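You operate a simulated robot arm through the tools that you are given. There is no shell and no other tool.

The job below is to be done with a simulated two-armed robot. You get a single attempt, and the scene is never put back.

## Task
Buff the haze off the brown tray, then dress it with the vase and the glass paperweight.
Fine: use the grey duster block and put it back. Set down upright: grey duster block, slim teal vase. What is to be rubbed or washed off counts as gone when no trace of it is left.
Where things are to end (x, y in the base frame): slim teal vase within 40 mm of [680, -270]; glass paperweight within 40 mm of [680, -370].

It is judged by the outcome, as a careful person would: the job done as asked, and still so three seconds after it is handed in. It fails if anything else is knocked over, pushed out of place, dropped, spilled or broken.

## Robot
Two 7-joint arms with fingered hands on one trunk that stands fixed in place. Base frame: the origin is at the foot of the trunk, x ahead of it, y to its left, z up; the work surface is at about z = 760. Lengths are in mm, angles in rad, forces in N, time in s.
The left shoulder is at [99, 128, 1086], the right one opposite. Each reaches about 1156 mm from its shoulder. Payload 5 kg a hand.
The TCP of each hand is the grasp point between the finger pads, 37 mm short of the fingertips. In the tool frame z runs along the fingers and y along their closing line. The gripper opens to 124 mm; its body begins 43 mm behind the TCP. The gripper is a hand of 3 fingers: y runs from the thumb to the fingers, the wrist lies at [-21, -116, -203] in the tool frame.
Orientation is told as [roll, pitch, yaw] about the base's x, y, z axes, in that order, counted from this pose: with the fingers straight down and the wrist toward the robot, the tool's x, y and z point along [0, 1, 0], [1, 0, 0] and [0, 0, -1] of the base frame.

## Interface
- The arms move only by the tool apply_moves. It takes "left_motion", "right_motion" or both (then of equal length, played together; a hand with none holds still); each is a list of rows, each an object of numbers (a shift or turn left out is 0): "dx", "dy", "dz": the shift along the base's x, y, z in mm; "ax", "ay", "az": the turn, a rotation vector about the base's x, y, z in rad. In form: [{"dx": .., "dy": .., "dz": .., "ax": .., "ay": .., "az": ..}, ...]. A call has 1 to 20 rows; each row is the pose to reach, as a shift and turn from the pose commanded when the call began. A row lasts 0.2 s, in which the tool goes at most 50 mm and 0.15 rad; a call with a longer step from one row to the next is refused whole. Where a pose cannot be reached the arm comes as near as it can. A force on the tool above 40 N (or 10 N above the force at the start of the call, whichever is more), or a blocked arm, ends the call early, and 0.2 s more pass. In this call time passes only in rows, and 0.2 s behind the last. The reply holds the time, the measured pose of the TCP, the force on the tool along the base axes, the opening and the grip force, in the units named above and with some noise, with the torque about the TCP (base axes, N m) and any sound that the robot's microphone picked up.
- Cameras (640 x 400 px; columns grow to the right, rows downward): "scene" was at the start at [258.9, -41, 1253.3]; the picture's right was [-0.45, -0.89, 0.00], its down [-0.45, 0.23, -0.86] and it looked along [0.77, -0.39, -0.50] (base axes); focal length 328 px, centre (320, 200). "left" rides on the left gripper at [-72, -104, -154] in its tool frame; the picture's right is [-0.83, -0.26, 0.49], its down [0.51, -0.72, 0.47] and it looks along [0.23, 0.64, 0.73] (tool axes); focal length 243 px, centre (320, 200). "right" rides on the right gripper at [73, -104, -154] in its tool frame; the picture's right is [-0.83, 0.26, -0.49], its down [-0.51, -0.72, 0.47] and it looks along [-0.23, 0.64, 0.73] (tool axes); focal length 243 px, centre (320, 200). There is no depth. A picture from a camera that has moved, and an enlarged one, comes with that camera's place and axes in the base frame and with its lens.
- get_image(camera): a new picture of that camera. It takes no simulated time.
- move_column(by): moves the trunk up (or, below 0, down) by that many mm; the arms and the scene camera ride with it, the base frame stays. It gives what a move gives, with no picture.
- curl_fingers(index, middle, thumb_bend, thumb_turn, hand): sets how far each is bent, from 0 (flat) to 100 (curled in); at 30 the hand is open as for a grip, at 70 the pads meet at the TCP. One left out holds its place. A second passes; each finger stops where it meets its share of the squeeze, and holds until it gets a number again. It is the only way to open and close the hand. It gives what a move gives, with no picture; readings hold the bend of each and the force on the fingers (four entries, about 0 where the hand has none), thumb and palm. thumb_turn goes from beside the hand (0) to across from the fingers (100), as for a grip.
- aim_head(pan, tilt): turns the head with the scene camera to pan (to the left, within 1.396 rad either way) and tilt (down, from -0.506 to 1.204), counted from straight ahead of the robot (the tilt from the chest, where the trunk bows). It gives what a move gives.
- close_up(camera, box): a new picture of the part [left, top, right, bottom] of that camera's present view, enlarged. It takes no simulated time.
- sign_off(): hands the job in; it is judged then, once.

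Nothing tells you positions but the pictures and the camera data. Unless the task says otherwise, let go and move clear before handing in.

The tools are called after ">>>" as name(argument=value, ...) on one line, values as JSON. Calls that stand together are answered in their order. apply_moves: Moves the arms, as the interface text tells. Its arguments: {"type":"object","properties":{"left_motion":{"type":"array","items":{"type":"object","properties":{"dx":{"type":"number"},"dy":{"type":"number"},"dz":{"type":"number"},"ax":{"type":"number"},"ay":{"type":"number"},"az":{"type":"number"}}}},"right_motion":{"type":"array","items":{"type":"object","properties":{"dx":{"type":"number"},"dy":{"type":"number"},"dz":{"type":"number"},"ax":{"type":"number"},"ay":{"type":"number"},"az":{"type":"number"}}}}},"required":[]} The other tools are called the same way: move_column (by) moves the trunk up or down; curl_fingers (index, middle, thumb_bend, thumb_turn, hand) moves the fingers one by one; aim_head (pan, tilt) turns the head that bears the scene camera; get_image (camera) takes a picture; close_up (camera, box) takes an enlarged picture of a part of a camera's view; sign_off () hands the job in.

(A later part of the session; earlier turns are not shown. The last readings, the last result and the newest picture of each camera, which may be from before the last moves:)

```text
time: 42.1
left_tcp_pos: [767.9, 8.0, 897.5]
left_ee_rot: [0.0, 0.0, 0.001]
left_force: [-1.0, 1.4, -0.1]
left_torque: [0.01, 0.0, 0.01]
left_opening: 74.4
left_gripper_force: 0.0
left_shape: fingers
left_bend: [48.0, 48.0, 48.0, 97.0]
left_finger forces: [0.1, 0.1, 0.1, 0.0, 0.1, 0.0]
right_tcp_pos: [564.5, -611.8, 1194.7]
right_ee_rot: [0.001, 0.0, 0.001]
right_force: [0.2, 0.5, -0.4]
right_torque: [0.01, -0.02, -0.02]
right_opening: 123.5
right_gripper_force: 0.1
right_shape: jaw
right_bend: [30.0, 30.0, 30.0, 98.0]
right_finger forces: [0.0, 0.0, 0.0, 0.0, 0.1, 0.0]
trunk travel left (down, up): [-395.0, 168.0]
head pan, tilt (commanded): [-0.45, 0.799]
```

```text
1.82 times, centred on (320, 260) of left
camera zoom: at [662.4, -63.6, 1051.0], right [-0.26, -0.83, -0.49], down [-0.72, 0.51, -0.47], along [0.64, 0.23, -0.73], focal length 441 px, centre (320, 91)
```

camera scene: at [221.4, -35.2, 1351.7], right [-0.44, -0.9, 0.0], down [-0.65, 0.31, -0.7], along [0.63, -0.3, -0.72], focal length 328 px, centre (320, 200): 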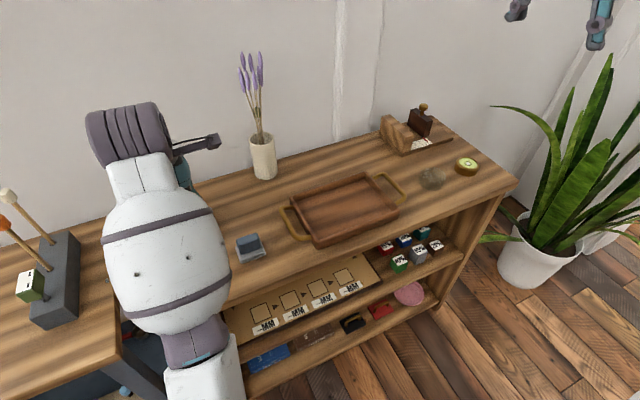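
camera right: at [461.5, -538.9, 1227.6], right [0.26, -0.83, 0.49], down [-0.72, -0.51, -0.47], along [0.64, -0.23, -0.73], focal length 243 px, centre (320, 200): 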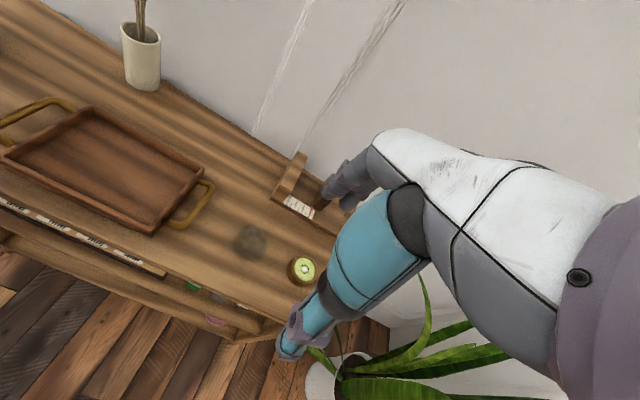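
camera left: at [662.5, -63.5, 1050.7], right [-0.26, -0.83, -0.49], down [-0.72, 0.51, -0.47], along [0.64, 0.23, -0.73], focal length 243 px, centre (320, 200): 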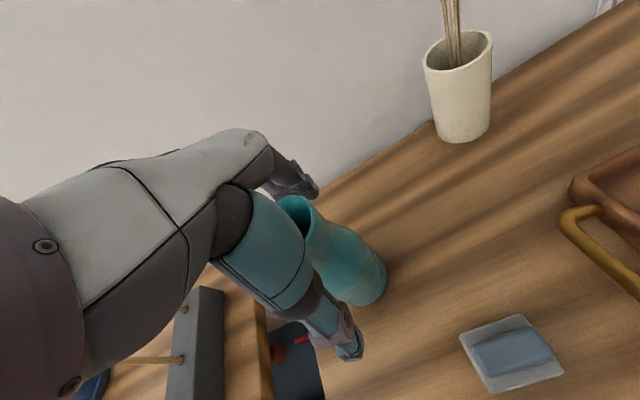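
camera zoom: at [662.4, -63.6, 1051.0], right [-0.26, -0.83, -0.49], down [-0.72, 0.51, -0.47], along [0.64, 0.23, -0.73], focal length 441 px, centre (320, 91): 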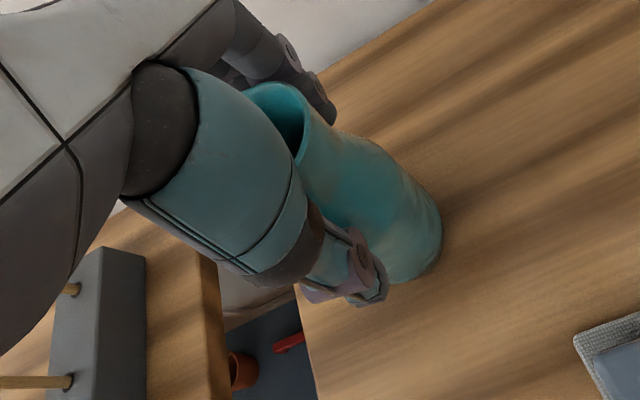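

No contact yet at a 74 mm opening. I'll close further in small steps.

>>> curl_fingers(hand="left", index=52, middle=52, thumb_bend=52)

>>> curl_fingers(hand="left", index=55, middle=55, thumb_bend=55)

>>> close_up(camera="left", box=[240, 150, 400, 370])

```text
time: 43.1
left_tcp_pos: [766.9, 9.2, 896.7]
left_ee_rot: [0.0, 0.001, 0.0]
left_force: [0.2, -0.5, -0.2]
left_torque: [-0.02, 0.01, -0.05]
left_opening: 62.7
left_gripper_force: 0.1
left_shape: fingers
left_bend: [51.0, 52.0, 52.0, 97.0]
left_finger forces: [0.6, 0.1, 0.1, 0.0, 0.0, 0.1]
right_tcp_pos: [564.8, -611.1, 1193.8]
right_ee_rot: [-0.001, 0.0, 0.0]
right_force: [0.4, -0.3, 0.0]
right_torque: [0.0, -0.01, 0.01]
right_opening: 123.8
right_gripper_force: 0.1
right_shape: jaw
right_bend: [30.0, 30.0, 30.0, 98.0]
right_finger forces: [0.1, 0.0, 0.0, 0.1, 0.0, 0.0]
trunk travel left (down, up): [-395.0, 168.0]
head pan, tilt (commanded): [-0.45, 0.799]
```

```text
time: 44.1
left_tcp_pos: [767.1, 8.8, 896.2]
left_ee_rot: [0.002, -0.001, 0.0]
left_force: [1.1, 0.0, 0.8]
left_torque: [0.01, -0.09, 0.01]
left_opening: 57.9
left_gripper_force: 2.7
left_shape: fingers
left_bend: [53.0, 54.0, 54.0, 97.0]
left_finger forces: [2.1, 1.1, 0.0, 0.1, 1.7, 0.0]
right_tcp_pos: [565.6, -611.5, 1193.0]
right_ee_rot: [-0.001, -0.001, 0.0]
right_force: [0.4, 0.9, -0.1]
right_torque: [-0.03, -0.02, -0.01]
right_opening: 123.5
right_gripper_force: 0.1
right_shape: jaw
right_bend: [30.0, 30.0, 30.0, 98.0]
right_finger forces: [0.0, 0.0, 0.1, 0.1, 0.0, 0.0]
trunk travel left (down, up): [-395.0, 168.0]
head pan, tilt (commanded): [-0.45, 0.799]
```

```text
1.82 times, centred on (320, 260) of left
camera zoom: at [662.4, -63.6, 1051.0], right [-0.26, -0.83, -0.49], down [-0.72, 0.51, -0.47], along [0.64, 0.23, -0.73], focal length 441 px, centre (320, 91)
```

zoom: 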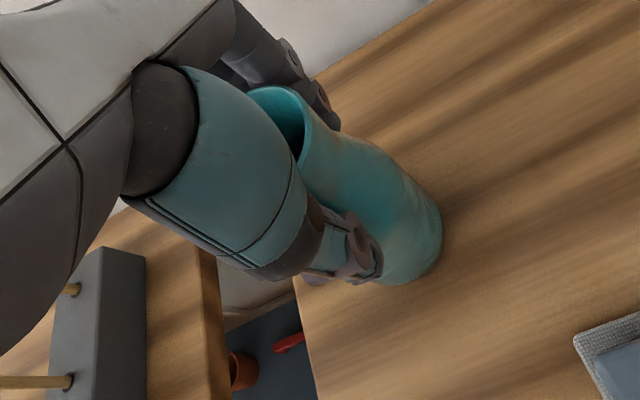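

All three digits are touching evenly. I'll squeeze a bit more to get a secure hold.

>>> curl_fingers(hand="left", index=62, middle=62, thumb_bend=62)

>>> close_up(camera="left", box=[240, 150, 400, 370])

```text
time: 45.1
left_tcp_pos: [767.3, 8.7, 897.5]
left_ee_rot: [-0.001, 0.0, -0.002]
left_force: [1.5, 0.8, 3.7]
left_torque: [0.01, -0.07, -0.04]
left_opening: 55.0
left_gripper_force: 11.4
left_shape: fingers
left_bend: [55.0, 58.0, 55.0, 97.0]
left_finger forces: [6.1, 6.2, 0.0, 0.1, 10.2, 0.0]
right_tcp_pos: [565.2, -611.2, 1193.3]
right_ee_rot: [-0.002, 0.0, 0.0]
right_force: [-0.1, 0.2, 0.1]
right_torque: [-0.02, -0.01, 0.0]
right_opening: 123.3
right_gripper_force: 0.0
right_shape: jaw
right_bend: [30.0, 30.0, 30.0, 98.0]
right_finger forces: [0.0, 0.1, 0.0, 0.0, 0.0, 0.1]
trunk travel left (down, up): [-395.0, 168.0]
head pan, tilt (commanded): [-0.45, 0.799]
```

```text
1.82 times, centred on (320, 260) of left
camera zoom: at [662.3, -63.5, 1051.2], right [-0.26, -0.83, -0.49], down [-0.72, 0.51, -0.47], along [0.64, 0.23, -0.73], focal length 441 px, centre (320, 91)
```

zoom: 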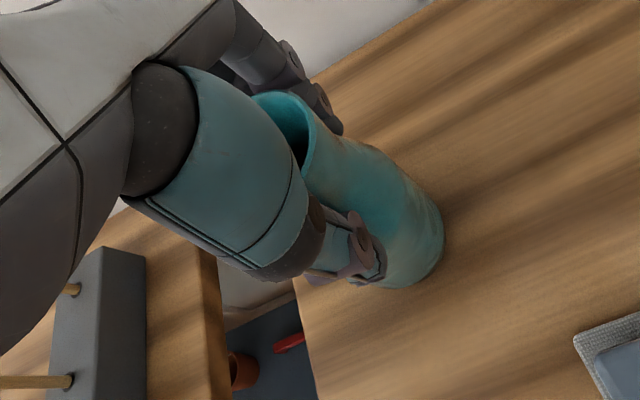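

Holding at 11 N. I'll tighten slightly more for the carry, then do a small test lift.

>>> curl_fingers(hand="left", index=70, middle=70, thumb_bend=70)

>>> apply_moves(left_motion=[{"dz": 3}, {"dz": 7}, {"dz": 12}])

>>> get_image(camera="left")

>>> get_image(camera="scene")

```text
time: 46.1
left_tcp_pos: [767.3, 9.4, 897.2]
left_ee_rot: [0.0, 0.001, -0.001]
left_force: [3.0, 1.1, 5.3]
left_torque: [0.15, -0.14, -0.03]
left_opening: 53.7
left_gripper_force: 21.8
left_shape: fingers
left_bend: [58.0, 61.0, 55.0, 96.0]
left_finger forces: [10.6, 12.6, 0.0, 0.1, 20.8, 0.0]
right_tcp_pos: [564.7, -610.1, 1194.4]
right_ee_rot: [0.0, -0.002, 0.0]
right_force: [-0.6, 0.1, 0.0]
right_torque: [0.01, 0.01, 0.04]
right_opening: 123.6
right_gripper_force: 0.0
right_shape: jaw
right_bend: [30.0, 30.0, 30.0, 98.0]
right_finger forces: [0.0, 0.0, 0.0, 0.1, 0.0, 0.1]
trunk travel left (down, up): [-395.0, 168.0]
head pan, tilt (commanded): [-0.45, 0.799]
```

```text
time: 46.9
left_tcp_pos: [767.8, 8.6, 910.4]
left_ee_rot: [-0.001, 0.002, 0.0]
left_force: [0.5, 0.0, -2.4]
left_torque: [0.05, -0.01, 0.06]
left_opening: 53.9
left_gripper_force: 20.1
left_shape: fingers
left_bend: [58.0, 62.0, 55.0, 96.0]
left_finger forces: [9.7, 9.8, 0.0, 0.0, 21.0, 0.0]
right_tcp_pos: [565.1, -611.3, 1192.8]
right_ee_rot: [0.0, 0.001, 0.001]
right_force: [-0.9, 0.4, 0.5]
right_torque: [0.0, 0.03, -0.04]
right_opening: 123.7
right_gripper_force: 0.0
right_shape: jaw
right_bend: [30.0, 30.0, 30.0, 98.0]
right_finger forces: [0.0, 0.0, 0.0, 0.0, 0.0, 0.1]
trunk travel left (down, up): [-395.0, 168.0]
head pan, tilt (commanded): [-0.45, 0.799]
```

```text
taken
camera left: at [663.0, -63.8, 1062.7], right [-0.26, -0.83, -0.49], down [-0.72, 0.51, -0.47], along [0.64, 0.23, -0.73], focal length 243 px, centre (320, 200)
```

left: 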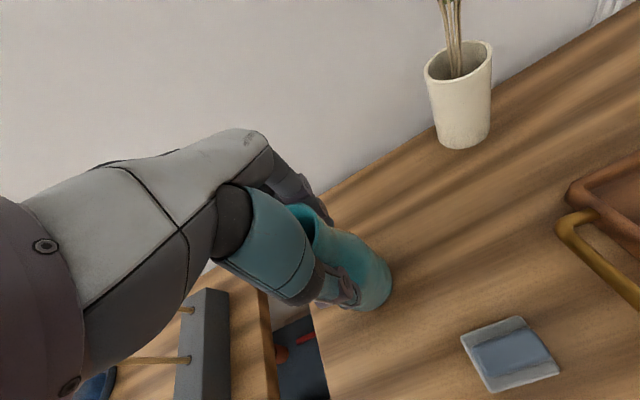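

```text
taken
camera scene: at [221.6, -35.2, 1351.7], right [-0.44, -0.9, 0.0], down [-0.65, 0.31, -0.7], along [0.63, -0.3, -0.72], focal length 328 px, centre (320, 200)
```

scene: 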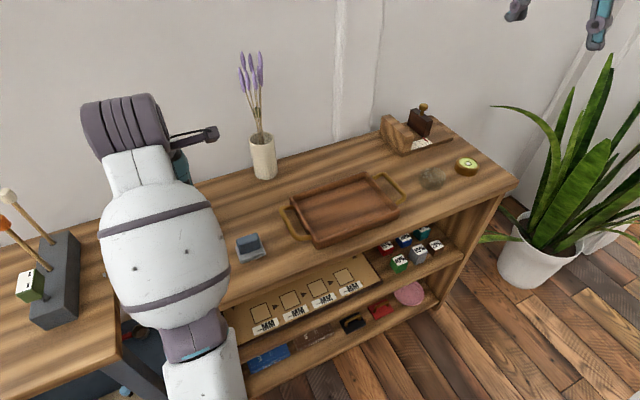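

The vase is off the table, with the force reading showing its weight of about 2 N. I'll raise it to clear everything, then carry it over the tray toward (680, -265).

>>> apply_moves(left_motion=[{"dz": 15}, {"dz": 30}, {"dz": 45}, {"dz": 62}])

>>> close_up(camera="scene", box=[100, 60, 320, 280])

>>> get_image(camera="left")

```text
time: 47.9
left_tcp_pos: [767.6, 8.9, 970.6]
left_ee_rot: [-0.001, 0.0, 0.0]
left_force: [-0.3, -0.3, -3.4]
left_torque: [0.03, -0.03, 0.01]
left_opening: 53.4
left_gripper_force: 20.5
left_shape: fingers
left_bend: [58.0, 62.0, 55.0, 96.0]
left_finger forces: [9.7, 9.8, 0.0, 0.1, 20.9, 0.1]
right_tcp_pos: [565.2, -610.5, 1194.4]
right_ee_rot: [-0.001, -0.002, -0.001]
right_force: [-0.5, -0.1, 0.7]
right_torque: [-0.04, 0.04, -0.05]
right_opening: 123.3
right_gripper_force: 0.1
right_shape: jaw
right_bend: [30.0, 30.0, 30.0, 98.0]
right_finger forces: [0.0, 0.1, 0.1, 0.0, 0.1, 0.0]
trunk travel left (down, up): [-395.0, 168.0]
head pan, tilt (commanded): [-0.45, 0.799]
```

```text
1.82 times, centred on (210, 170) of scene
camera zoom: at [221.4, -35.3, 1351.7], right [-0.44, -0.9, 0.0], down [-0.65, 0.31, -0.7], along [0.63, -0.3, -0.72], focal length 596 px, centre (520, 254)
```

zoom: 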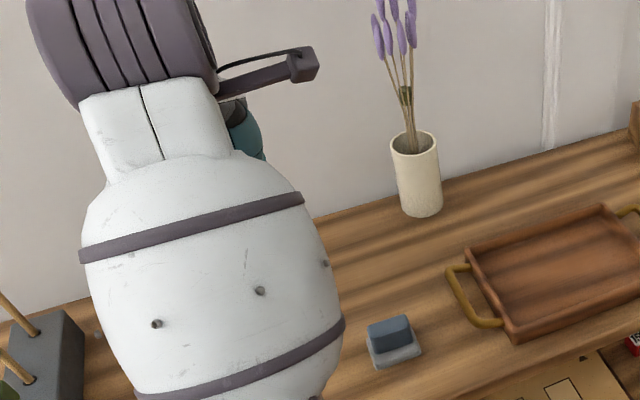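

```text
taken
camera left: at [662.5, -63.8, 1124.7], right [-0.26, -0.83, -0.49], down [-0.72, 0.51, -0.47], along [0.64, 0.23, -0.73], focal length 243 px, centre (320, 200)
```

left: 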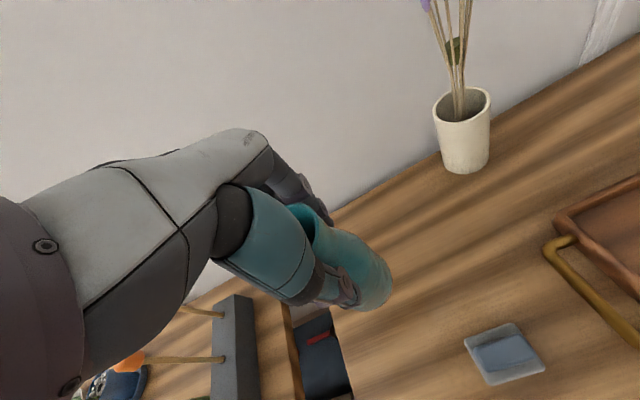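

The vase hangs steady in the grip. I'll carry it over the tray.

>>> apply_moves(left_motion=[{"dx": -5, "dy": -15}, {"dx": -11, "dy": -36}, {"dx": -18, "dy": -59}, {"dx": -26, "dy": -83}, {"dx": -34, "dy": -107}, {"dx": -42, "dy": -131}, {"dx": -50, "dy": -155}, {"dx": -58, "dy": -179}, {"dx": -66, "dy": -203}, {"dx": -74, "dy": -227}, {"dx": -81, "dy": -250}, {"dx": -85, "dy": -265}, {"dx": -87, "dy": -273}])

>>> get_image(camera="right")

>>> get_image(camera="left")

>>> get_image(camera="scene")

```text
time: 50.7
left_tcp_pos: [681.1, -263.4, 970.9]
left_ee_rot: [0.001, 0.0, 0.0]
left_force: [-0.7, -0.3, -2.3]
left_torque: [0.02, 0.01, 0.02]
left_opening: 53.6
left_gripper_force: 20.3
left_shape: fingers
left_bend: [58.0, 62.0, 55.0, 95.0]
left_finger forces: [9.6, 10.0, 0.1, 0.0, 20.8, 0.1]
right_tcp_pos: [565.9, -610.9, 1192.9]
right_ee_rot: [-0.001, 0.0, -0.001]
right_force: [-0.6, 0.2, -1.6]
right_torque: [0.02, -0.03, 0.02]
right_opening: 123.6
right_gripper_force: 0.1
right_shape: jaw
right_bend: [30.0, 30.0, 30.0, 98.0]
right_finger forces: [0.0, 0.0, 0.0, 0.0, 0.1, 0.1]
trunk travel left (down, up): [-395.0, 168.0]
head pan, tilt (commanded): [-0.45, 0.799]
```

```text
taken
camera right: at [461.8, -539.4, 1347.2], right [0.26, -0.83, 0.49], down [-0.72, -0.51, -0.47], along [0.64, -0.23, -0.73], focal length 243 px, centre (320, 200)
```

right: 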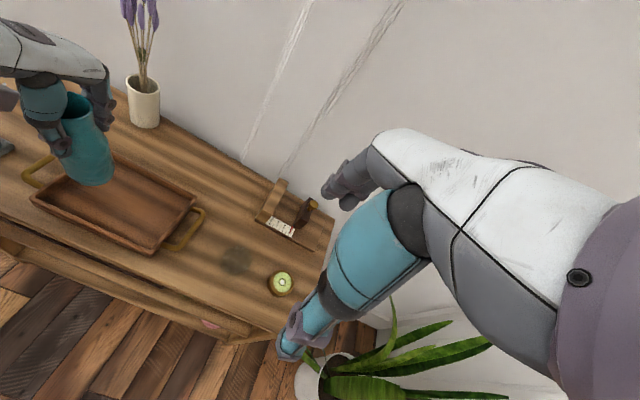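

```text
taken
camera left: at [576.1, -337.3, 1124.5], right [-0.26, -0.83, -0.49], down [-0.72, 0.51, -0.47], along [0.64, 0.23, -0.73], focal length 243 px, centre (320, 200)
```

left: 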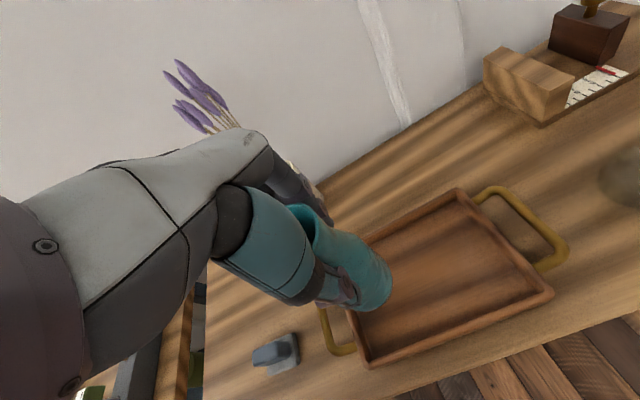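

```text
taken
camera scene: at [221.5, -35.4, 1351.7], right [-0.44, -0.9, 0.0], down [-0.65, 0.31, -0.7], along [0.63, -0.3, -0.72], focal length 328 px, centre (320, 200)
```

scene: 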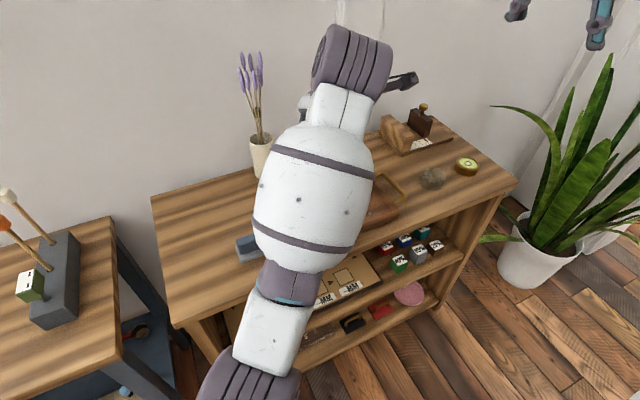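

The vase is above the left part of the tray. I'll check its uprightness and position with the right camera before lowering.

>>> close_up(camera="right", box=[0, 60, 220, 270])

>>> close_up(camera="left", box=[260, 170, 580, 380])

```text
1.90 times, centred on (110, 165) of right
camera zoom: at [461.8, -539.4, 1347.2], right [0.26, -0.83, 0.49], down [-0.72, -0.51, -0.47], along [0.64, -0.23, -0.73], focal length 462 px, centre (720, 267)
```

zoom: 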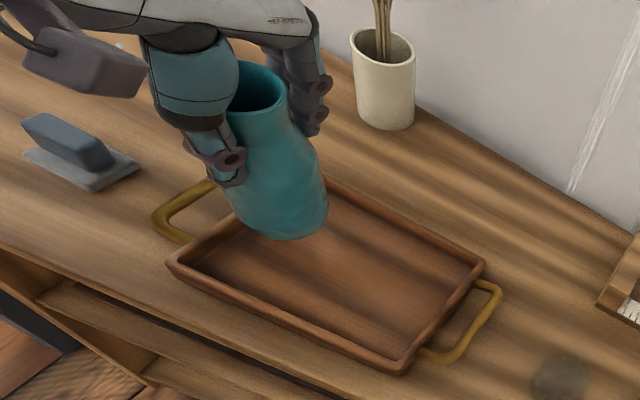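

```text
1.90 times, centred on (420, 275) of left
camera zoom: at [576.1, -337.3, 1124.5], right [-0.26, -0.83, -0.49], down [-0.72, 0.51, -0.47], along [0.64, 0.23, -0.73], focal length 462 px, centre (130, 57)
```

zoom: 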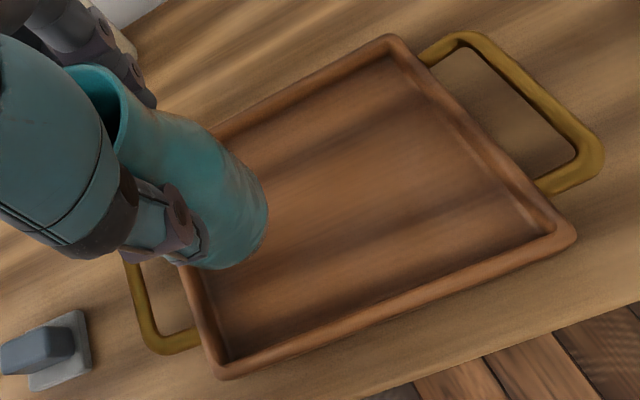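

The vase hangs nearly upright, with its base at about (675, -265). I'll shift 4 mm forward and lower it toward the tray floor, slowing near contact.

>>> apply_moves(left_motion=[{"dx": 2, "dz": -12}, {"dx": 4, "dz": -26}, {"dx": 4, "dz": -40}, {"dx": 4, "dz": -50}, {"dx": 4, "dz": -57}])

>>> close_up(camera="right", box=[0, 60, 220, 270])

```text
time: 51.9
left_tcp_pos: [685.1, -263.7, 914.5]
left_ee_rot: [0.0, 0.0, 0.002]
left_force: [0.2, 0.1, -3.1]
left_torque: [0.0, -0.02, -0.05]
left_opening: 53.5
left_gripper_force: 20.5
left_shape: fingers
left_bend: [58.0, 62.0, 55.0, 95.0]
left_finger forces: [9.9, 10.0, 0.0, 0.2, 20.7, 0.0]
right_tcp_pos: [565.5, -610.8, 1193.2]
right_ee_rot: [0.001, 0.001, 0.001]
right_force: [-0.1, -0.7, -0.6]
right_torque: [-0.03, 0.02, -0.04]
right_opening: 123.5
right_gripper_force: 0.0
right_shape: jaw
right_bend: [30.0, 30.0, 30.0, 98.0]
right_finger forces: [0.0, 0.1, 0.0, 0.1, 0.0, 0.0]
trunk travel left (down, up): [-395.0, 168.0]
head pan, tilt (commanded): [-0.45, 0.799]
```

```text
1.90 times, centred on (110, 165) of right
camera zoom: at [461.9, -539.3, 1347.3], right [0.26, -0.83, 0.49], down [-0.72, -0.51, -0.47], along [0.64, -0.23, -0.73], focal length 462 px, centre (720, 267)
```

zoom: 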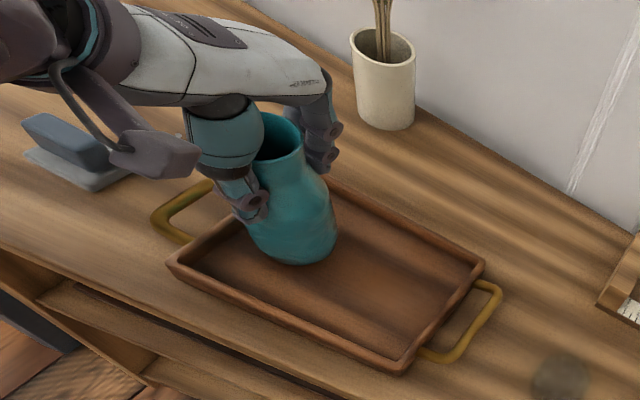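

About 9 mm remains to the floor. I'll lower slowly until contact.

>>> apply_moves(left_motion=[{"dz": -2}, {"dz": -4}, {"dz": -6}])

>>> apply_moves(left_motion=[{"dz": -1}, {"dz": -2}])

```text
time: 52.7
left_tcp_pos: [684.8, -264.3, 906.3]
left_ee_rot: [-0.001, 0.0, 0.0]
left_force: [0.0, 0.3, -3.7]
left_torque: [0.02, -0.01, -0.01]
left_opening: 53.3
left_gripper_force: 20.7
left_shape: fingers
left_bend: [58.0, 62.0, 55.0, 95.0]
left_finger forces: [9.9, 10.0, 0.1, 0.0, 20.7, 0.0]
right_tcp_pos: [564.7, -612.1, 1193.0]
right_ee_rot: [0.0, -0.001, -0.001]
right_force: [0.3, 0.1, -0.2]
right_torque: [0.01, -0.01, -0.02]
right_opening: 123.6
right_gripper_force: 0.0
right_shape: jaw
right_bend: [30.0, 30.0, 30.0, 98.0]
right_finger forces: [0.0, 0.0, 0.0, 0.0, 0.0, 0.1]
trunk travel left (down, up): [-395.0, 168.0]
head pan, tilt (commanded): [-0.45, 0.799]
```

```text
time: 53.3
left_tcp_pos: [684.8, -264.1, 906.6]
left_ee_rot: [0.001, -0.001, -0.001]
left_force: [0.5, 0.0, -1.1]
left_torque: [-0.01, 0.01, -0.01]
left_opening: 53.6
left_gripper_force: 20.5
left_shape: fingers
left_bend: [58.0, 62.0, 55.0, 95.0]
left_finger forces: [9.8, 10.0, 0.0, 0.0, 20.8, 0.0]
right_tcp_pos: [564.7, -611.1, 1193.5]
right_ee_rot: [0.0, 0.0, 0.0]
right_force: [0.1, -0.9, 0.1]
right_torque: [-0.03, -0.01, 0.02]
right_opening: 123.9
right_gripper_force: 0.0
right_shape: jaw
right_bend: [30.0, 30.0, 30.0, 98.0]
right_finger forces: [0.0, 0.0, 0.0, 0.1, 0.0, 0.0]
trunk travel left (down, up): [-395.0, 168.0]
head pan, tilt (commanded): [-0.45, 0.799]
```

The weight is starting to come off the hand. One more millimetre.

>>> apply_moves(left_motion=[{"dz": -0.8}, {"dz": -1.5}])

>>> close_up(camera="right", box=[0, 60, 220, 270])

```text
time: 53.9
left_tcp_pos: [684.6, -265.0, 905.9]
left_ee_rot: [-0.001, -0.001, 0.0]
left_force: [0.7, -0.5, 5.0]
left_torque: [0.03, 0.05, 0.0]
left_opening: 53.7
left_gripper_force: 21.9
left_shape: fingers
left_bend: [58.0, 62.0, 55.0, 95.0]
left_finger forces: [10.6, 10.8, 0.0, 0.0, 21.6, 0.0]
right_tcp_pos: [564.5, -610.4, 1194.2]
right_ee_rot: [0.0, -0.002, -0.001]
right_force: [-0.4, 0.0, -0.1]
right_torque: [0.01, 0.01, -0.02]
right_opening: 123.8
right_gripper_force: 0.0
right_shape: jaw
right_bend: [30.0, 30.0, 30.0, 98.0]
right_finger forces: [0.0, 0.0, 0.1, 0.1, 0.1, 0.1]
trunk travel left (down, up): [-395.0, 168.0]
head pan, tilt (commanded): [-0.45, 0.799]
```

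```text
1.90 times, centred on (110, 165) of right
camera zoom: at [461.2, -539.1, 1347.7], right [0.26, -0.83, 0.49], down [-0.72, -0.51, -0.47], along [0.64, -0.23, -0.73], focal length 462 px, centre (720, 267)
```

zoom: 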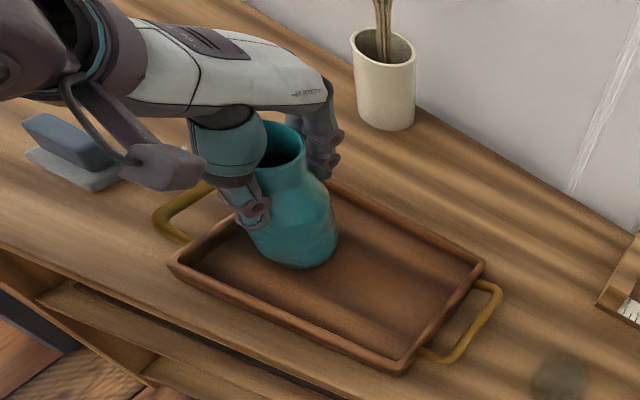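

The vase is standing on the tray floor, pressed at about 5 N with almost no torque, so it's flat. I'll release in gentle stages.

>>> curl_fingers(hand="left", index=55, middle=58, thumb_bend=53)

>>> curl_fingers(hand="left", index=51, middle=53, thumb_bend=50)

>>> curl_fingers(hand="left", index=42, middle=42, thumb_bend=42)

>>> close_up(camera="right", box=[0, 60, 220, 270])

>>> close_up(camera="left", box=[240, 150, 440, 370])

```text
time: 54.9
left_tcp_pos: [684.4, -265.1, 904.4]
left_ee_rot: [0.0, 0.0, -0.001]
left_force: [0.1, -0.5, 1.9]
left_torque: [0.0, 0.06, -0.01]
left_opening: 58.2
left_gripper_force: 1.7
left_shape: fingers
left_bend: [55.0, 57.0, 52.0, 97.0]
left_finger forces: [0.6, 1.0, 0.0, 0.0, 2.0, 0.0]
right_tcp_pos: [564.8, -611.4, 1194.7]
right_ee_rot: [0.0, -0.002, 0.0]
right_force: [-0.1, -0.1, -0.1]
right_torque: [0.0, 0.02, 0.02]
right_opening: 123.9
right_gripper_force: 0.0
right_shape: jaw
right_bend: [30.0, 30.0, 30.0, 98.0]
right_finger forces: [0.0, 0.0, 0.0, 0.0, 0.0, 0.1]
trunk travel left (down, up): [-395.0, 168.0]
head pan, tilt (commanded): [-0.45, 0.799]
```

```text
time: 55.9
left_tcp_pos: [684.6, -263.8, 905.4]
left_ee_rot: [-0.001, 0.001, 0.0]
left_force: [-0.2, -0.3, -0.2]
left_torque: [-0.02, -0.02, 0.02]
left_opening: 65.9
left_gripper_force: 0.1
left_shape: fingers
left_bend: [51.0, 53.0, 50.0, 97.0]
left_finger forces: [0.1, 0.2, 0.1, 0.0, 0.1, 0.1]
right_tcp_pos: [565.1, -610.6, 1194.1]
right_ee_rot: [0.0, 0.0, 0.0]
right_force: [-0.4, -0.6, -1.4]
right_torque: [0.01, 0.0, -0.01]
right_opening: 123.9
right_gripper_force: 0.0
right_shape: jaw
right_bend: [30.0, 30.0, 30.0, 98.0]
right_finger forces: [0.0, 0.1, 0.0, 0.0, 0.0, 0.0]
trunk travel left (down, up): [-395.0, 168.0]
head pan, tilt (commanded): [-0.45, 0.799]
```

```text
time: 56.9
left_tcp_pos: [683.9, -264.4, 904.0]
left_ee_rot: [0.001, 0.001, 0.0]
left_force: [0.0, 0.2, 0.5]
left_torque: [-0.01, 0.02, 0.01]
left_opening: 91.9
left_gripper_force: 0.0
left_shape: fingers
left_bend: [42.0, 42.0, 42.0, 97.0]
left_finger forces: [0.1, 0.0, 0.1, 0.0, 0.0, 0.0]
right_tcp_pos: [565.0, -611.0, 1194.1]
right_ee_rot: [0.0, 0.0, 0.001]
right_force: [0.3, 0.0, 0.2]
right_torque: [-0.02, -0.03, -0.02]
right_opening: 124.0
right_gripper_force: 0.1
right_shape: jaw
right_bend: [30.0, 30.0, 30.0, 98.0]
right_finger forces: [0.0, 0.1, 0.0, 0.0, 0.0, 0.0]
trunk travel left (down, up): [-395.0, 168.0]
head pan, tilt (commanded): [-0.45, 0.799]
```

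```text
1.90 times, centred on (110, 165) of right
camera zoom: at [461.6, -539.2, 1347.4], right [0.26, -0.83, 0.49], down [-0.72, -0.51, -0.47], along [0.64, -0.23, -0.73], focal length 462 px, centre (720, 267)
```

zoom: 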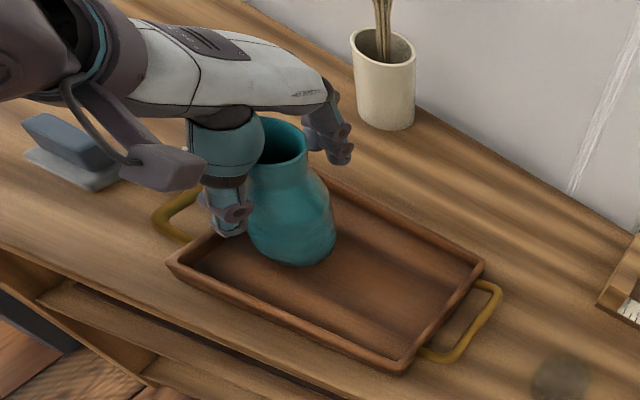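

```text
1.82 times, centred on (340, 260) of left
camera zoom: at [579.4, -336.8, 1058.6], right [-0.26, -0.83, -0.49], down [-0.72, 0.51, -0.47], along [0.64, 0.23, -0.73], focal length 441 px, centre (284, 91)
```

zoom: 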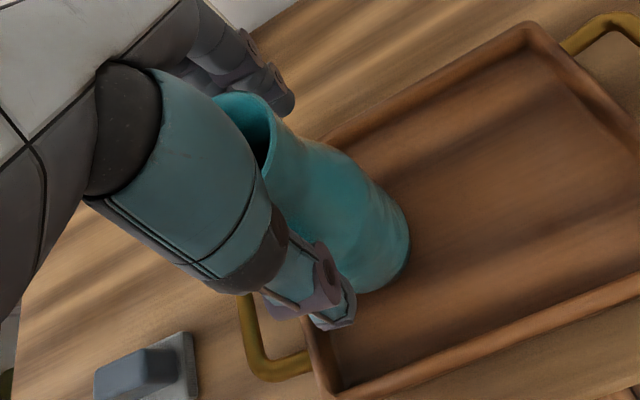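

The vase stands free. I'll open fully and lift the hand straight up, clear of the rim.

>>> curl_fingers(hand="left", index=30, middle=30, thumb_bend=30)

>>> apply_moves(left_motion=[{"dz": 10}, {"dz": 25}, {"dz": 45}, {"dz": 65}, {"dz": 85}, {"dz": 98}])

>>> get_image(camera="right")

>>> close_up(camera="right", box=[0, 60, 220, 270])

```text
time: 57.9
left_tcp_pos: [683.5, -265.0, 904.2]
left_ee_rot: [0.001, 0.001, 0.0]
left_force: [0.1, -0.4, 0.8]
left_torque: [0.01, 0.01, 0.02]
left_opening: 128.1
left_gripper_force: 0.1
left_shape: fingers
left_bend: [30.0, 30.0, 30.0, 97.0]
left_finger forces: [0.0, 0.0, 0.1, 0.1, 0.0, 0.0]
right_tcp_pos: [564.5, -611.6, 1193.9]
right_ee_rot: [-0.001, 0.0, 0.0]
right_force: [-0.4, 0.8, 0.2]
right_torque: [-0.02, 0.03, -0.02]
right_opening: 123.9
right_gripper_force: 0.1
right_shape: jaw
right_bend: [30.0, 30.0, 30.0, 98.0]
right_finger forces: [0.0, 0.0, 0.0, 0.1, 0.1, 0.0]
trunk travel left (down, up): [-395.0, 168.0]
head pan, tilt (commanded): [-0.45, 0.799]
```

```text
time: 59.3
left_tcp_pos: [685.6, -264.4, 1004.0]
left_ee_rot: [-0.001, 0.0, 0.0]
left_force: [0.2, 0.1, -0.5]
left_torque: [0.03, 0.02, 0.0]
left_opening: 127.8
left_gripper_force: 0.1
left_shape: fingers
left_bend: [30.0, 30.0, 30.0, 97.0]
left_finger forces: [0.0, 0.1, 0.0, 0.0, 0.0, 0.0]
right_tcp_pos: [565.7, -610.7, 1193.5]
right_ee_rot: [0.001, 0.0, -0.001]
right_force: [0.1, 0.3, -0.4]
right_torque: [0.01, 0.02, 0.02]
right_opening: 123.9
right_gripper_force: 0.0
right_shape: jaw
right_bend: [30.0, 30.0, 30.0, 98.0]
right_finger forces: [0.0, 0.0, 0.0, 0.0, 0.1, 0.1]
trunk travel left (down, up): [-395.0, 168.0]
head pan, tilt (commanded): [-0.45, 0.799]
```

```text
taken
camera right: at [461.5, -539.1, 1347.5], right [0.26, -0.83, 0.49], down [-0.72, -0.51, -0.47], along [0.64, -0.23, -0.73], focal length 243 px, centre (320, 200)
```

right: 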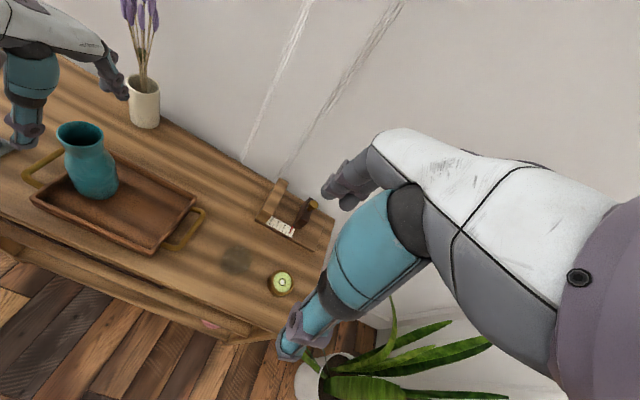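

```text
1.90 times, centred on (110, 165) of right
camera zoom: at [461.5, -539.1, 1347.5], right [0.26, -0.83, 0.49], down [-0.72, -0.51, -0.47], along [0.64, -0.23, -0.73], focal length 462 px, centre (720, 267)
```

zoom: 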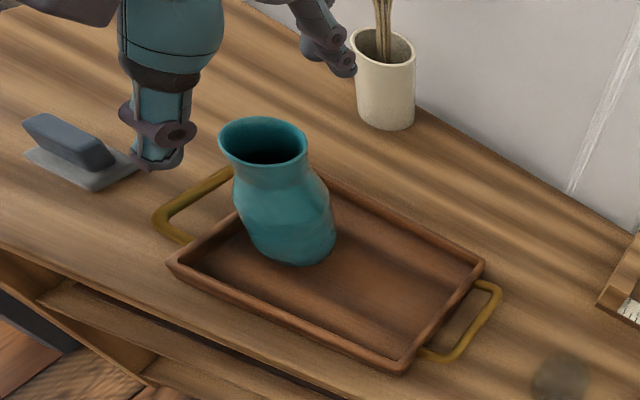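

The vase stands upright on the tray and the hand is above it. I'll move the left arm back to the left, out of the way.

>>> apply_moves(left_motion=[{"dx": 4, "dy": 20}, {"dx": 10, "dy": 45}, {"dx": 16, "dy": 70}, {"dx": 22, "dy": 95}, {"dx": 28, "dy": 120}, {"dx": 34, "dy": 145}, {"dx": 40, "dy": 170}, {"dx": 46, "dy": 195}, {"dx": 52, "dy": 220}, {"dx": 60, "dy": 250}, {"dx": 70, "dy": 280}])

>>> get_image(camera="scene")

>>> close_up(camera="scene", box=[220, 120, 500, 280])

>>> close_up(camera="right", box=[190, 180, 350, 330])

```text
time: 61.7
left_tcp_pos: [754.7, 16.1, 1002.1]
left_ee_rot: [0.002, 0.0, 0.0]
left_force: [0.3, 0.3, -0.1]
left_torque: [0.01, 0.01, -0.03]
left_opening: 128.3
left_gripper_force: 0.0
left_shape: fingers
left_bend: [30.0, 30.0, 30.0, 97.0]
left_finger forces: [0.0, 0.0, 0.0, 0.1, 0.0, 0.0]
right_tcp_pos: [564.6, -609.3, 1194.6]
right_ee_rot: [0.0, 0.001, 0.0]
right_force: [0.2, 0.2, 0.0]
right_torque: [-0.01, 0.01, 0.0]
right_opening: 123.8
right_gripper_force: 0.0
right_shape: jaw
right_bend: [30.0, 30.0, 30.0, 98.0]
right_finger forces: [0.0, 0.1, 0.0, 0.1, 0.1, 0.0]
trunk travel left (down, up): [-395.0, 168.0]
head pan, tilt (commanded): [-0.45, 0.799]
```

```text
taken
camera scene: at [221.6, -34.3, 1351.7], right [-0.44, -0.9, 0.0], down [-0.65, 0.31, -0.7], along [0.63, -0.3, -0.72], focal length 328 px, centre (320, 200)
```

scene: 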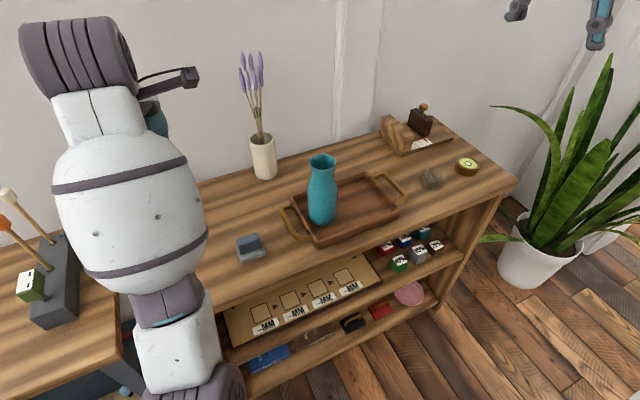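

```text
2.29 times, centred on (360, 200) of scene
camera zoom: at [221.6, -34.3, 1351.7], right [-0.44, -0.9, 0.0], down [-0.65, 0.31, -0.7], along [0.63, -0.3, -0.72], focal length 750 px, centre (229, 200)
```

zoom: 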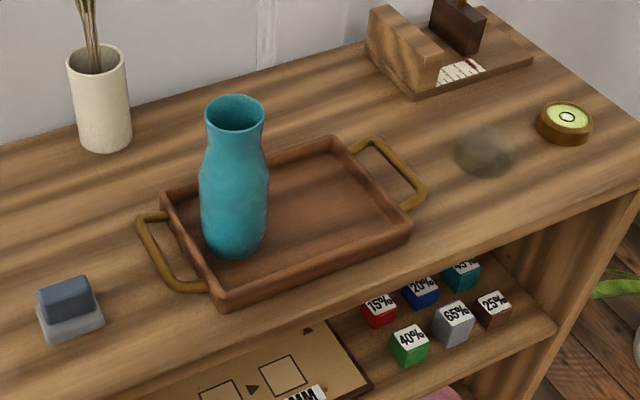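

```text
2.67 times, centred on (270, 255) of right
camera zoom: at [461.9, -538.2, 1347.7], right [0.26, -0.83, 0.49], down [-0.72, -0.51, -0.47], along [0.64, -0.23, -0.73], focal length 647 px, centre (453, 53)
```

zoom: 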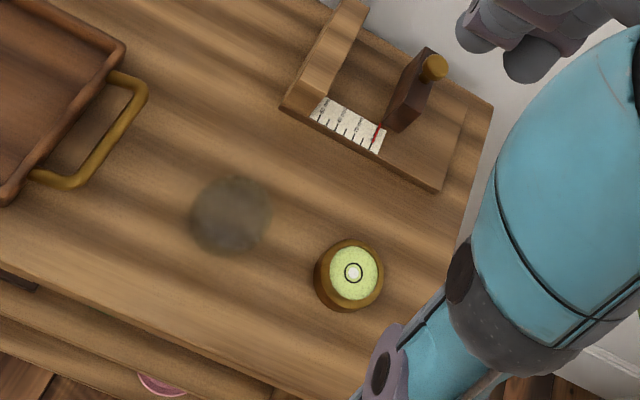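

The vase is upright at about (680, -258), well inside its tolerance. The paperweight measures about (670, -578), roughly 72 mm across and 28 mm high. I'll bring the right hand over it with the fingers partly closed.

>>> curl_fingers(hand="right", index=40, middle=40, thumb_bend=40)

>>> apply_moves(right_motion=[{"dx": 26, "dy": 8}, {"dx": 52, "dy": 16}, {"dx": 78, "dy": 25}, {"dx": 104, "dy": 33}, {"dx": 104, "dy": 33, "dz": -40}, {"dx": 104, "dy": 33, "dz": -80}, {"dx": 104, "dy": 33, "dz": -120}, {"dx": 104, "dy": 33, "dz": -160}, {"dx": 104, "dy": 33, "dz": -200}, {"dx": 104, "dy": 33, "dz": -240}, {"dx": 104, "dy": 33, "dz": -265}])

>>> get_image(camera="right")

>>> get_image(camera="scene")

```text
time: 62.7
left_tcp_pos: [755.3, 14.8, 1002.5]
left_ee_rot: [0.0, -0.002, 0.0]
left_force: [0.1, 1.0, -0.7]
left_torque: [0.02, -0.02, 0.01]
left_opening: 128.3
left_gripper_force: 0.1
left_shape: fingers
left_bend: [30.0, 30.0, 30.0, 97.0]
left_finger forces: [0.0, 0.1, 0.0, 0.0, 0.1, 0.0]
right_tcp_pos: [564.5, -611.1, 1194.2]
right_ee_rot: [0.0, 0.0, 0.0]
right_force: [1.1, 0.1, -0.9]
right_torque: [0.02, -0.01, -0.01]
right_opening: 99.4
right_gripper_force: 0.0
right_shape: fingers
right_bend: [40.0, 40.0, 40.0, 98.0]
right_finger forces: [0.1, 0.1, 0.0, 0.0, 0.0, 0.0]
trunk travel left (down, up): [-395.0, 168.0]
head pan, tilt (commanded): [-0.45, 0.799]
```

```text
time: 65.1
left_tcp_pos: [755.1, 15.7, 1001.5]
left_ee_rot: [-0.001, 0.001, 0.0]
left_force: [-0.7, 0.0, 1.1]
left_torque: [-0.03, 0.01, 0.0]
left_opening: 128.3
left_gripper_force: 0.0
left_shape: fingers
left_bend: [30.0, 30.0, 30.0, 97.0]
left_finger forces: [0.0, 0.0, 0.0, 0.0, 0.0, 0.1]
right_tcp_pos: [669.1, -576.7, 927.7]
right_ee_rot: [0.0, 0.0, -0.002]
right_force: [-0.3, 0.1, -0.2]
right_torque: [0.04, 0.02, 0.03]
right_opening: 99.3
right_gripper_force: 0.1
right_shape: fingers
right_bend: [40.0, 40.0, 40.0, 98.0]
right_finger forces: [0.1, 0.0, 0.0, 0.0, 0.0, 0.0]
trunk travel left (down, up): [-395.0, 168.0]
head pan, tilt (commanded): [-0.45, 0.799]
```

```text
taken
camera right: at [565.3, -505.8, 1081.5], right [0.26, -0.83, 0.49], down [-0.72, -0.51, -0.47], along [0.64, -0.23, -0.73], focal length 243 px, centre (320, 200)
```

right: 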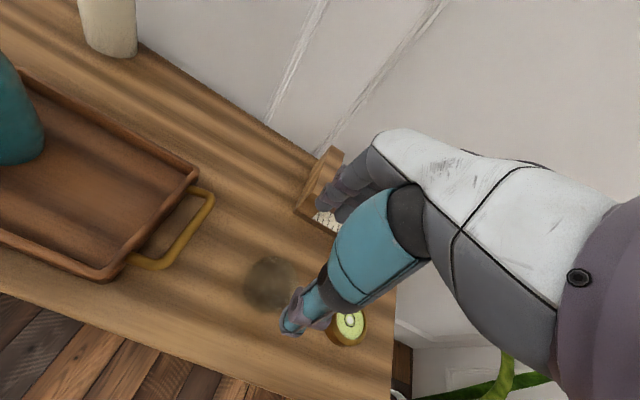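

```text
taken
camera scene: at [221.6, -35.3, 1351.7], right [-0.44, -0.9, 0.0], down [-0.65, 0.31, -0.7], along [0.63, -0.3, -0.72], focal length 328 px, centre (320, 200)
```

scene: 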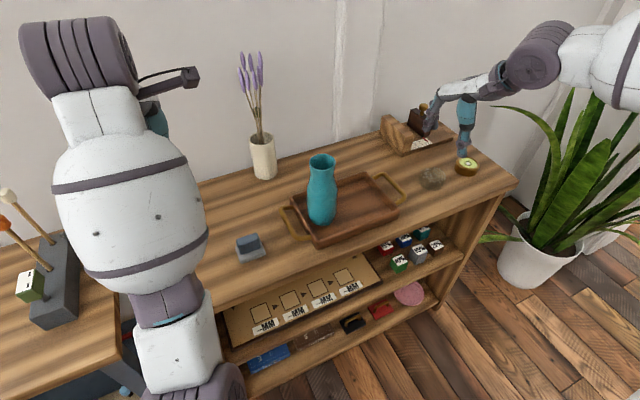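

The hand is above the paperweight. I'll zoom in to refine its centre before descending.

>>> close_up(camera="right", box=[210, 230, 370, 350])

>>> close_up(camera="scene", box=[380, 70, 520, 210])

```text
3.33 times, centred on (290, 290) of right
camera zoom: at [565.3, -505.8, 1081.5], right [0.26, -0.83, 0.49], down [-0.72, -0.51, -0.47], along [0.64, -0.23, -0.73], focal length 809 px, centre (420, -100)
```

zoom: 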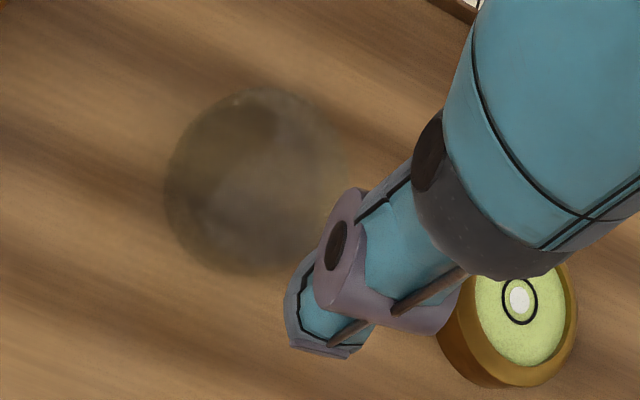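

```text
2.86 times, centred on (450, 140) of scene
camera zoom: at [221.6, -35.3, 1351.7], right [-0.44, -0.9, 0.0], down [-0.65, 0.31, -0.7], along [0.63, -0.3, -0.72], focal length 937 px, centre (-51, 371)
```

zoom: 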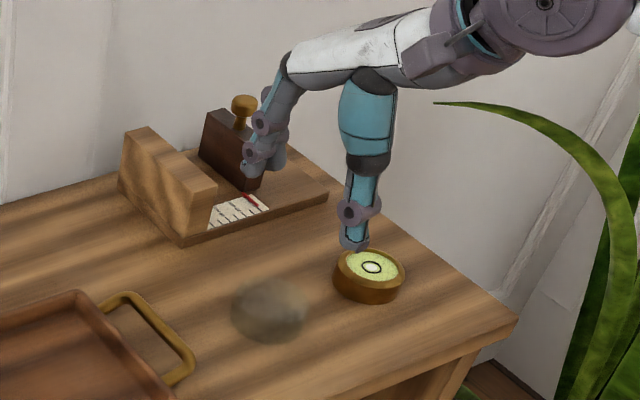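

The centre is refined to (669.5, -578.5), and the hand is aligned. I'll descend around it in steps.

>>> apply_moves(right_motion=[{"dy": -1.5, "dz": -25}, {"dy": -1.5, "dz": -50}, {"dy": -1.5, "dz": -75}, {"dy": -1.5, "dz": -95}])

>>> get_image(camera="right")

>>> close_up(camera="scene", box=[380, 90, 520, 220])

```text
time: 66.1
left_tcp_pos: [755.1, 15.5, 1001.5]
left_ee_rot: [0.001, -0.001, -0.001]
left_force: [0.9, -0.5, -1.0]
left_torque: [-0.01, 0.02, -0.02]
left_opening: 128.3
left_gripper_force: 0.2
left_shape: fingers
left_bend: [30.0, 30.0, 30.0, 97.0]
left_finger forces: [0.0, 0.1, 0.0, 0.0, 0.1, 0.1]
right_tcp_pos: [669.2, -579.4, 832.6]
right_ee_rot: [0.001, -0.001, 0.002]
right_force: [-0.3, -0.2, -0.8]
right_torque: [0.05, 0.02, -0.02]
right_opening: 99.2
right_gripper_force: 0.0
right_shape: fingers
right_bend: [40.0, 40.0, 40.0, 98.0]
right_finger forces: [0.0, 0.1, 0.1, 0.0, 0.0, 0.0]
trunk travel left (down, up): [-395.0, 168.0]
head pan, tilt (commanded): [-0.45, 0.799]
```

```text
taken
camera right: at [566.1, -507.5, 986.4], right [0.26, -0.83, 0.49], down [-0.72, -0.51, -0.47], along [0.64, -0.23, -0.73], focal length 243 px, centre (320, 200)
```

right: 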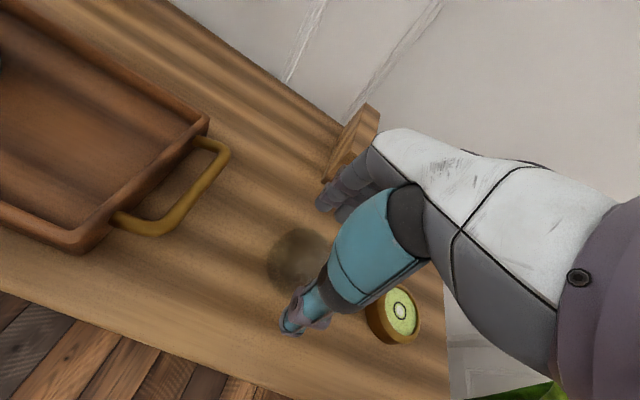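

```text
3.08 times, centred on (450, 155) of scene
camera zoom: at [222.0, -35.5, 1351.6], right [-0.44, -0.9, 0.0], down [-0.65, 0.31, -0.7], along [0.63, -0.3, -0.72], focal length 1009 px, centre (-80, 338)
```

zoom: 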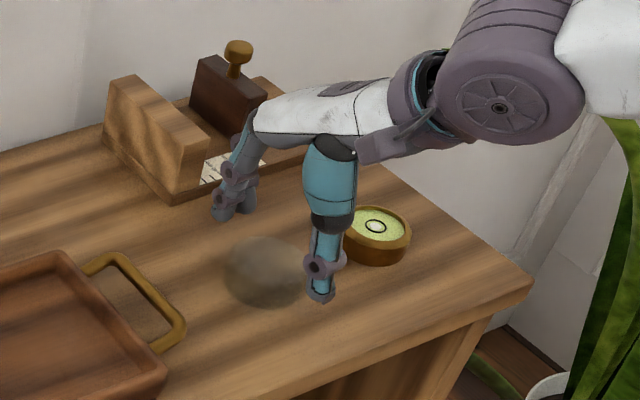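

Both sides are clear. I'll lower to about z 804, watching for force.

>>> apply_moves(right_motion=[{"dz": -10}, {"dz": -18}, {"dz": -24}, {"dz": -28}])

>>> close_up(camera="scene", box=[390, 110, 510, 210])

>>> close_up(camera="right", box=[240, 180, 440, 360])

```text
time: 67.1
left_tcp_pos: [755.4, 14.7, 1001.9]
left_ee_rot: [0.0, 0.001, 0.0]
left_force: [0.7, 0.1, 0.1]
left_torque: [0.0, 0.04, 0.01]
left_opening: 128.3
left_gripper_force: 0.1
left_shape: fingers
left_bend: [30.0, 30.0, 30.0, 97.0]
left_finger forces: [0.0, 0.0, 0.0, 0.0, 0.0, 0.1]
right_tcp_pos: [669.5, -579.5, 805.8]
right_ee_rot: [0.001, 0.0, -0.001]
right_force: [0.4, 0.6, -0.1]
right_torque: [-0.02, 0.02, 0.01]
right_opening: 99.0
right_gripper_force: 0.0
right_shape: fingers
right_bend: [40.0, 40.0, 40.0, 98.0]
right_finger forces: [0.0, 0.0, 0.1, 0.0, 0.2, 0.1]
trunk travel left (down, up): [-395.0, 168.0]
head pan, tilt (commanded): [-0.45, 0.799]
```

```text
4.00 times, centred on (450, 160) of scene
camera zoom: at [221.6, -35.3, 1351.7], right [-0.44, -0.9, 0.0], down [-0.65, 0.31, -0.7], along [0.63, -0.3, -0.72], focal length 1312 px, centre (-200, 360)
```

zoom: 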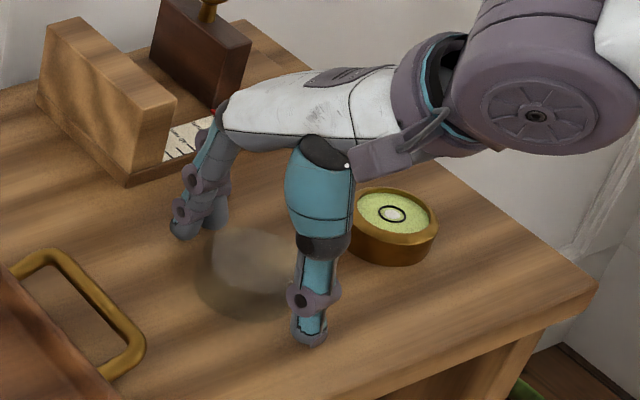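

```text
2.22 times, centred on (340, 270) of right
camera zoom: at [565.7, -507.5, 959.2], right [0.26, -0.83, 0.49], down [-0.72, -0.51, -0.47], along [0.64, -0.23, -0.73], focal length 539 px, centre (276, 44)
```

zoom: 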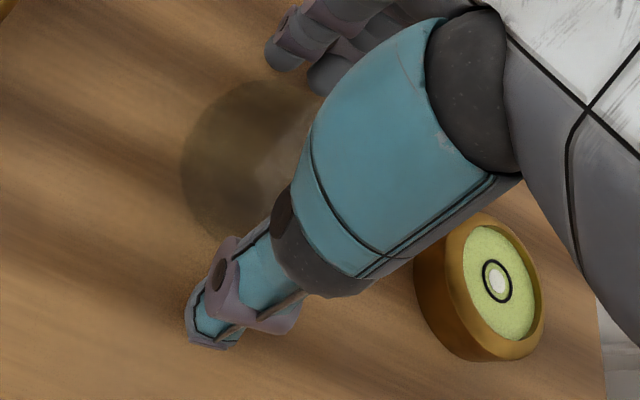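

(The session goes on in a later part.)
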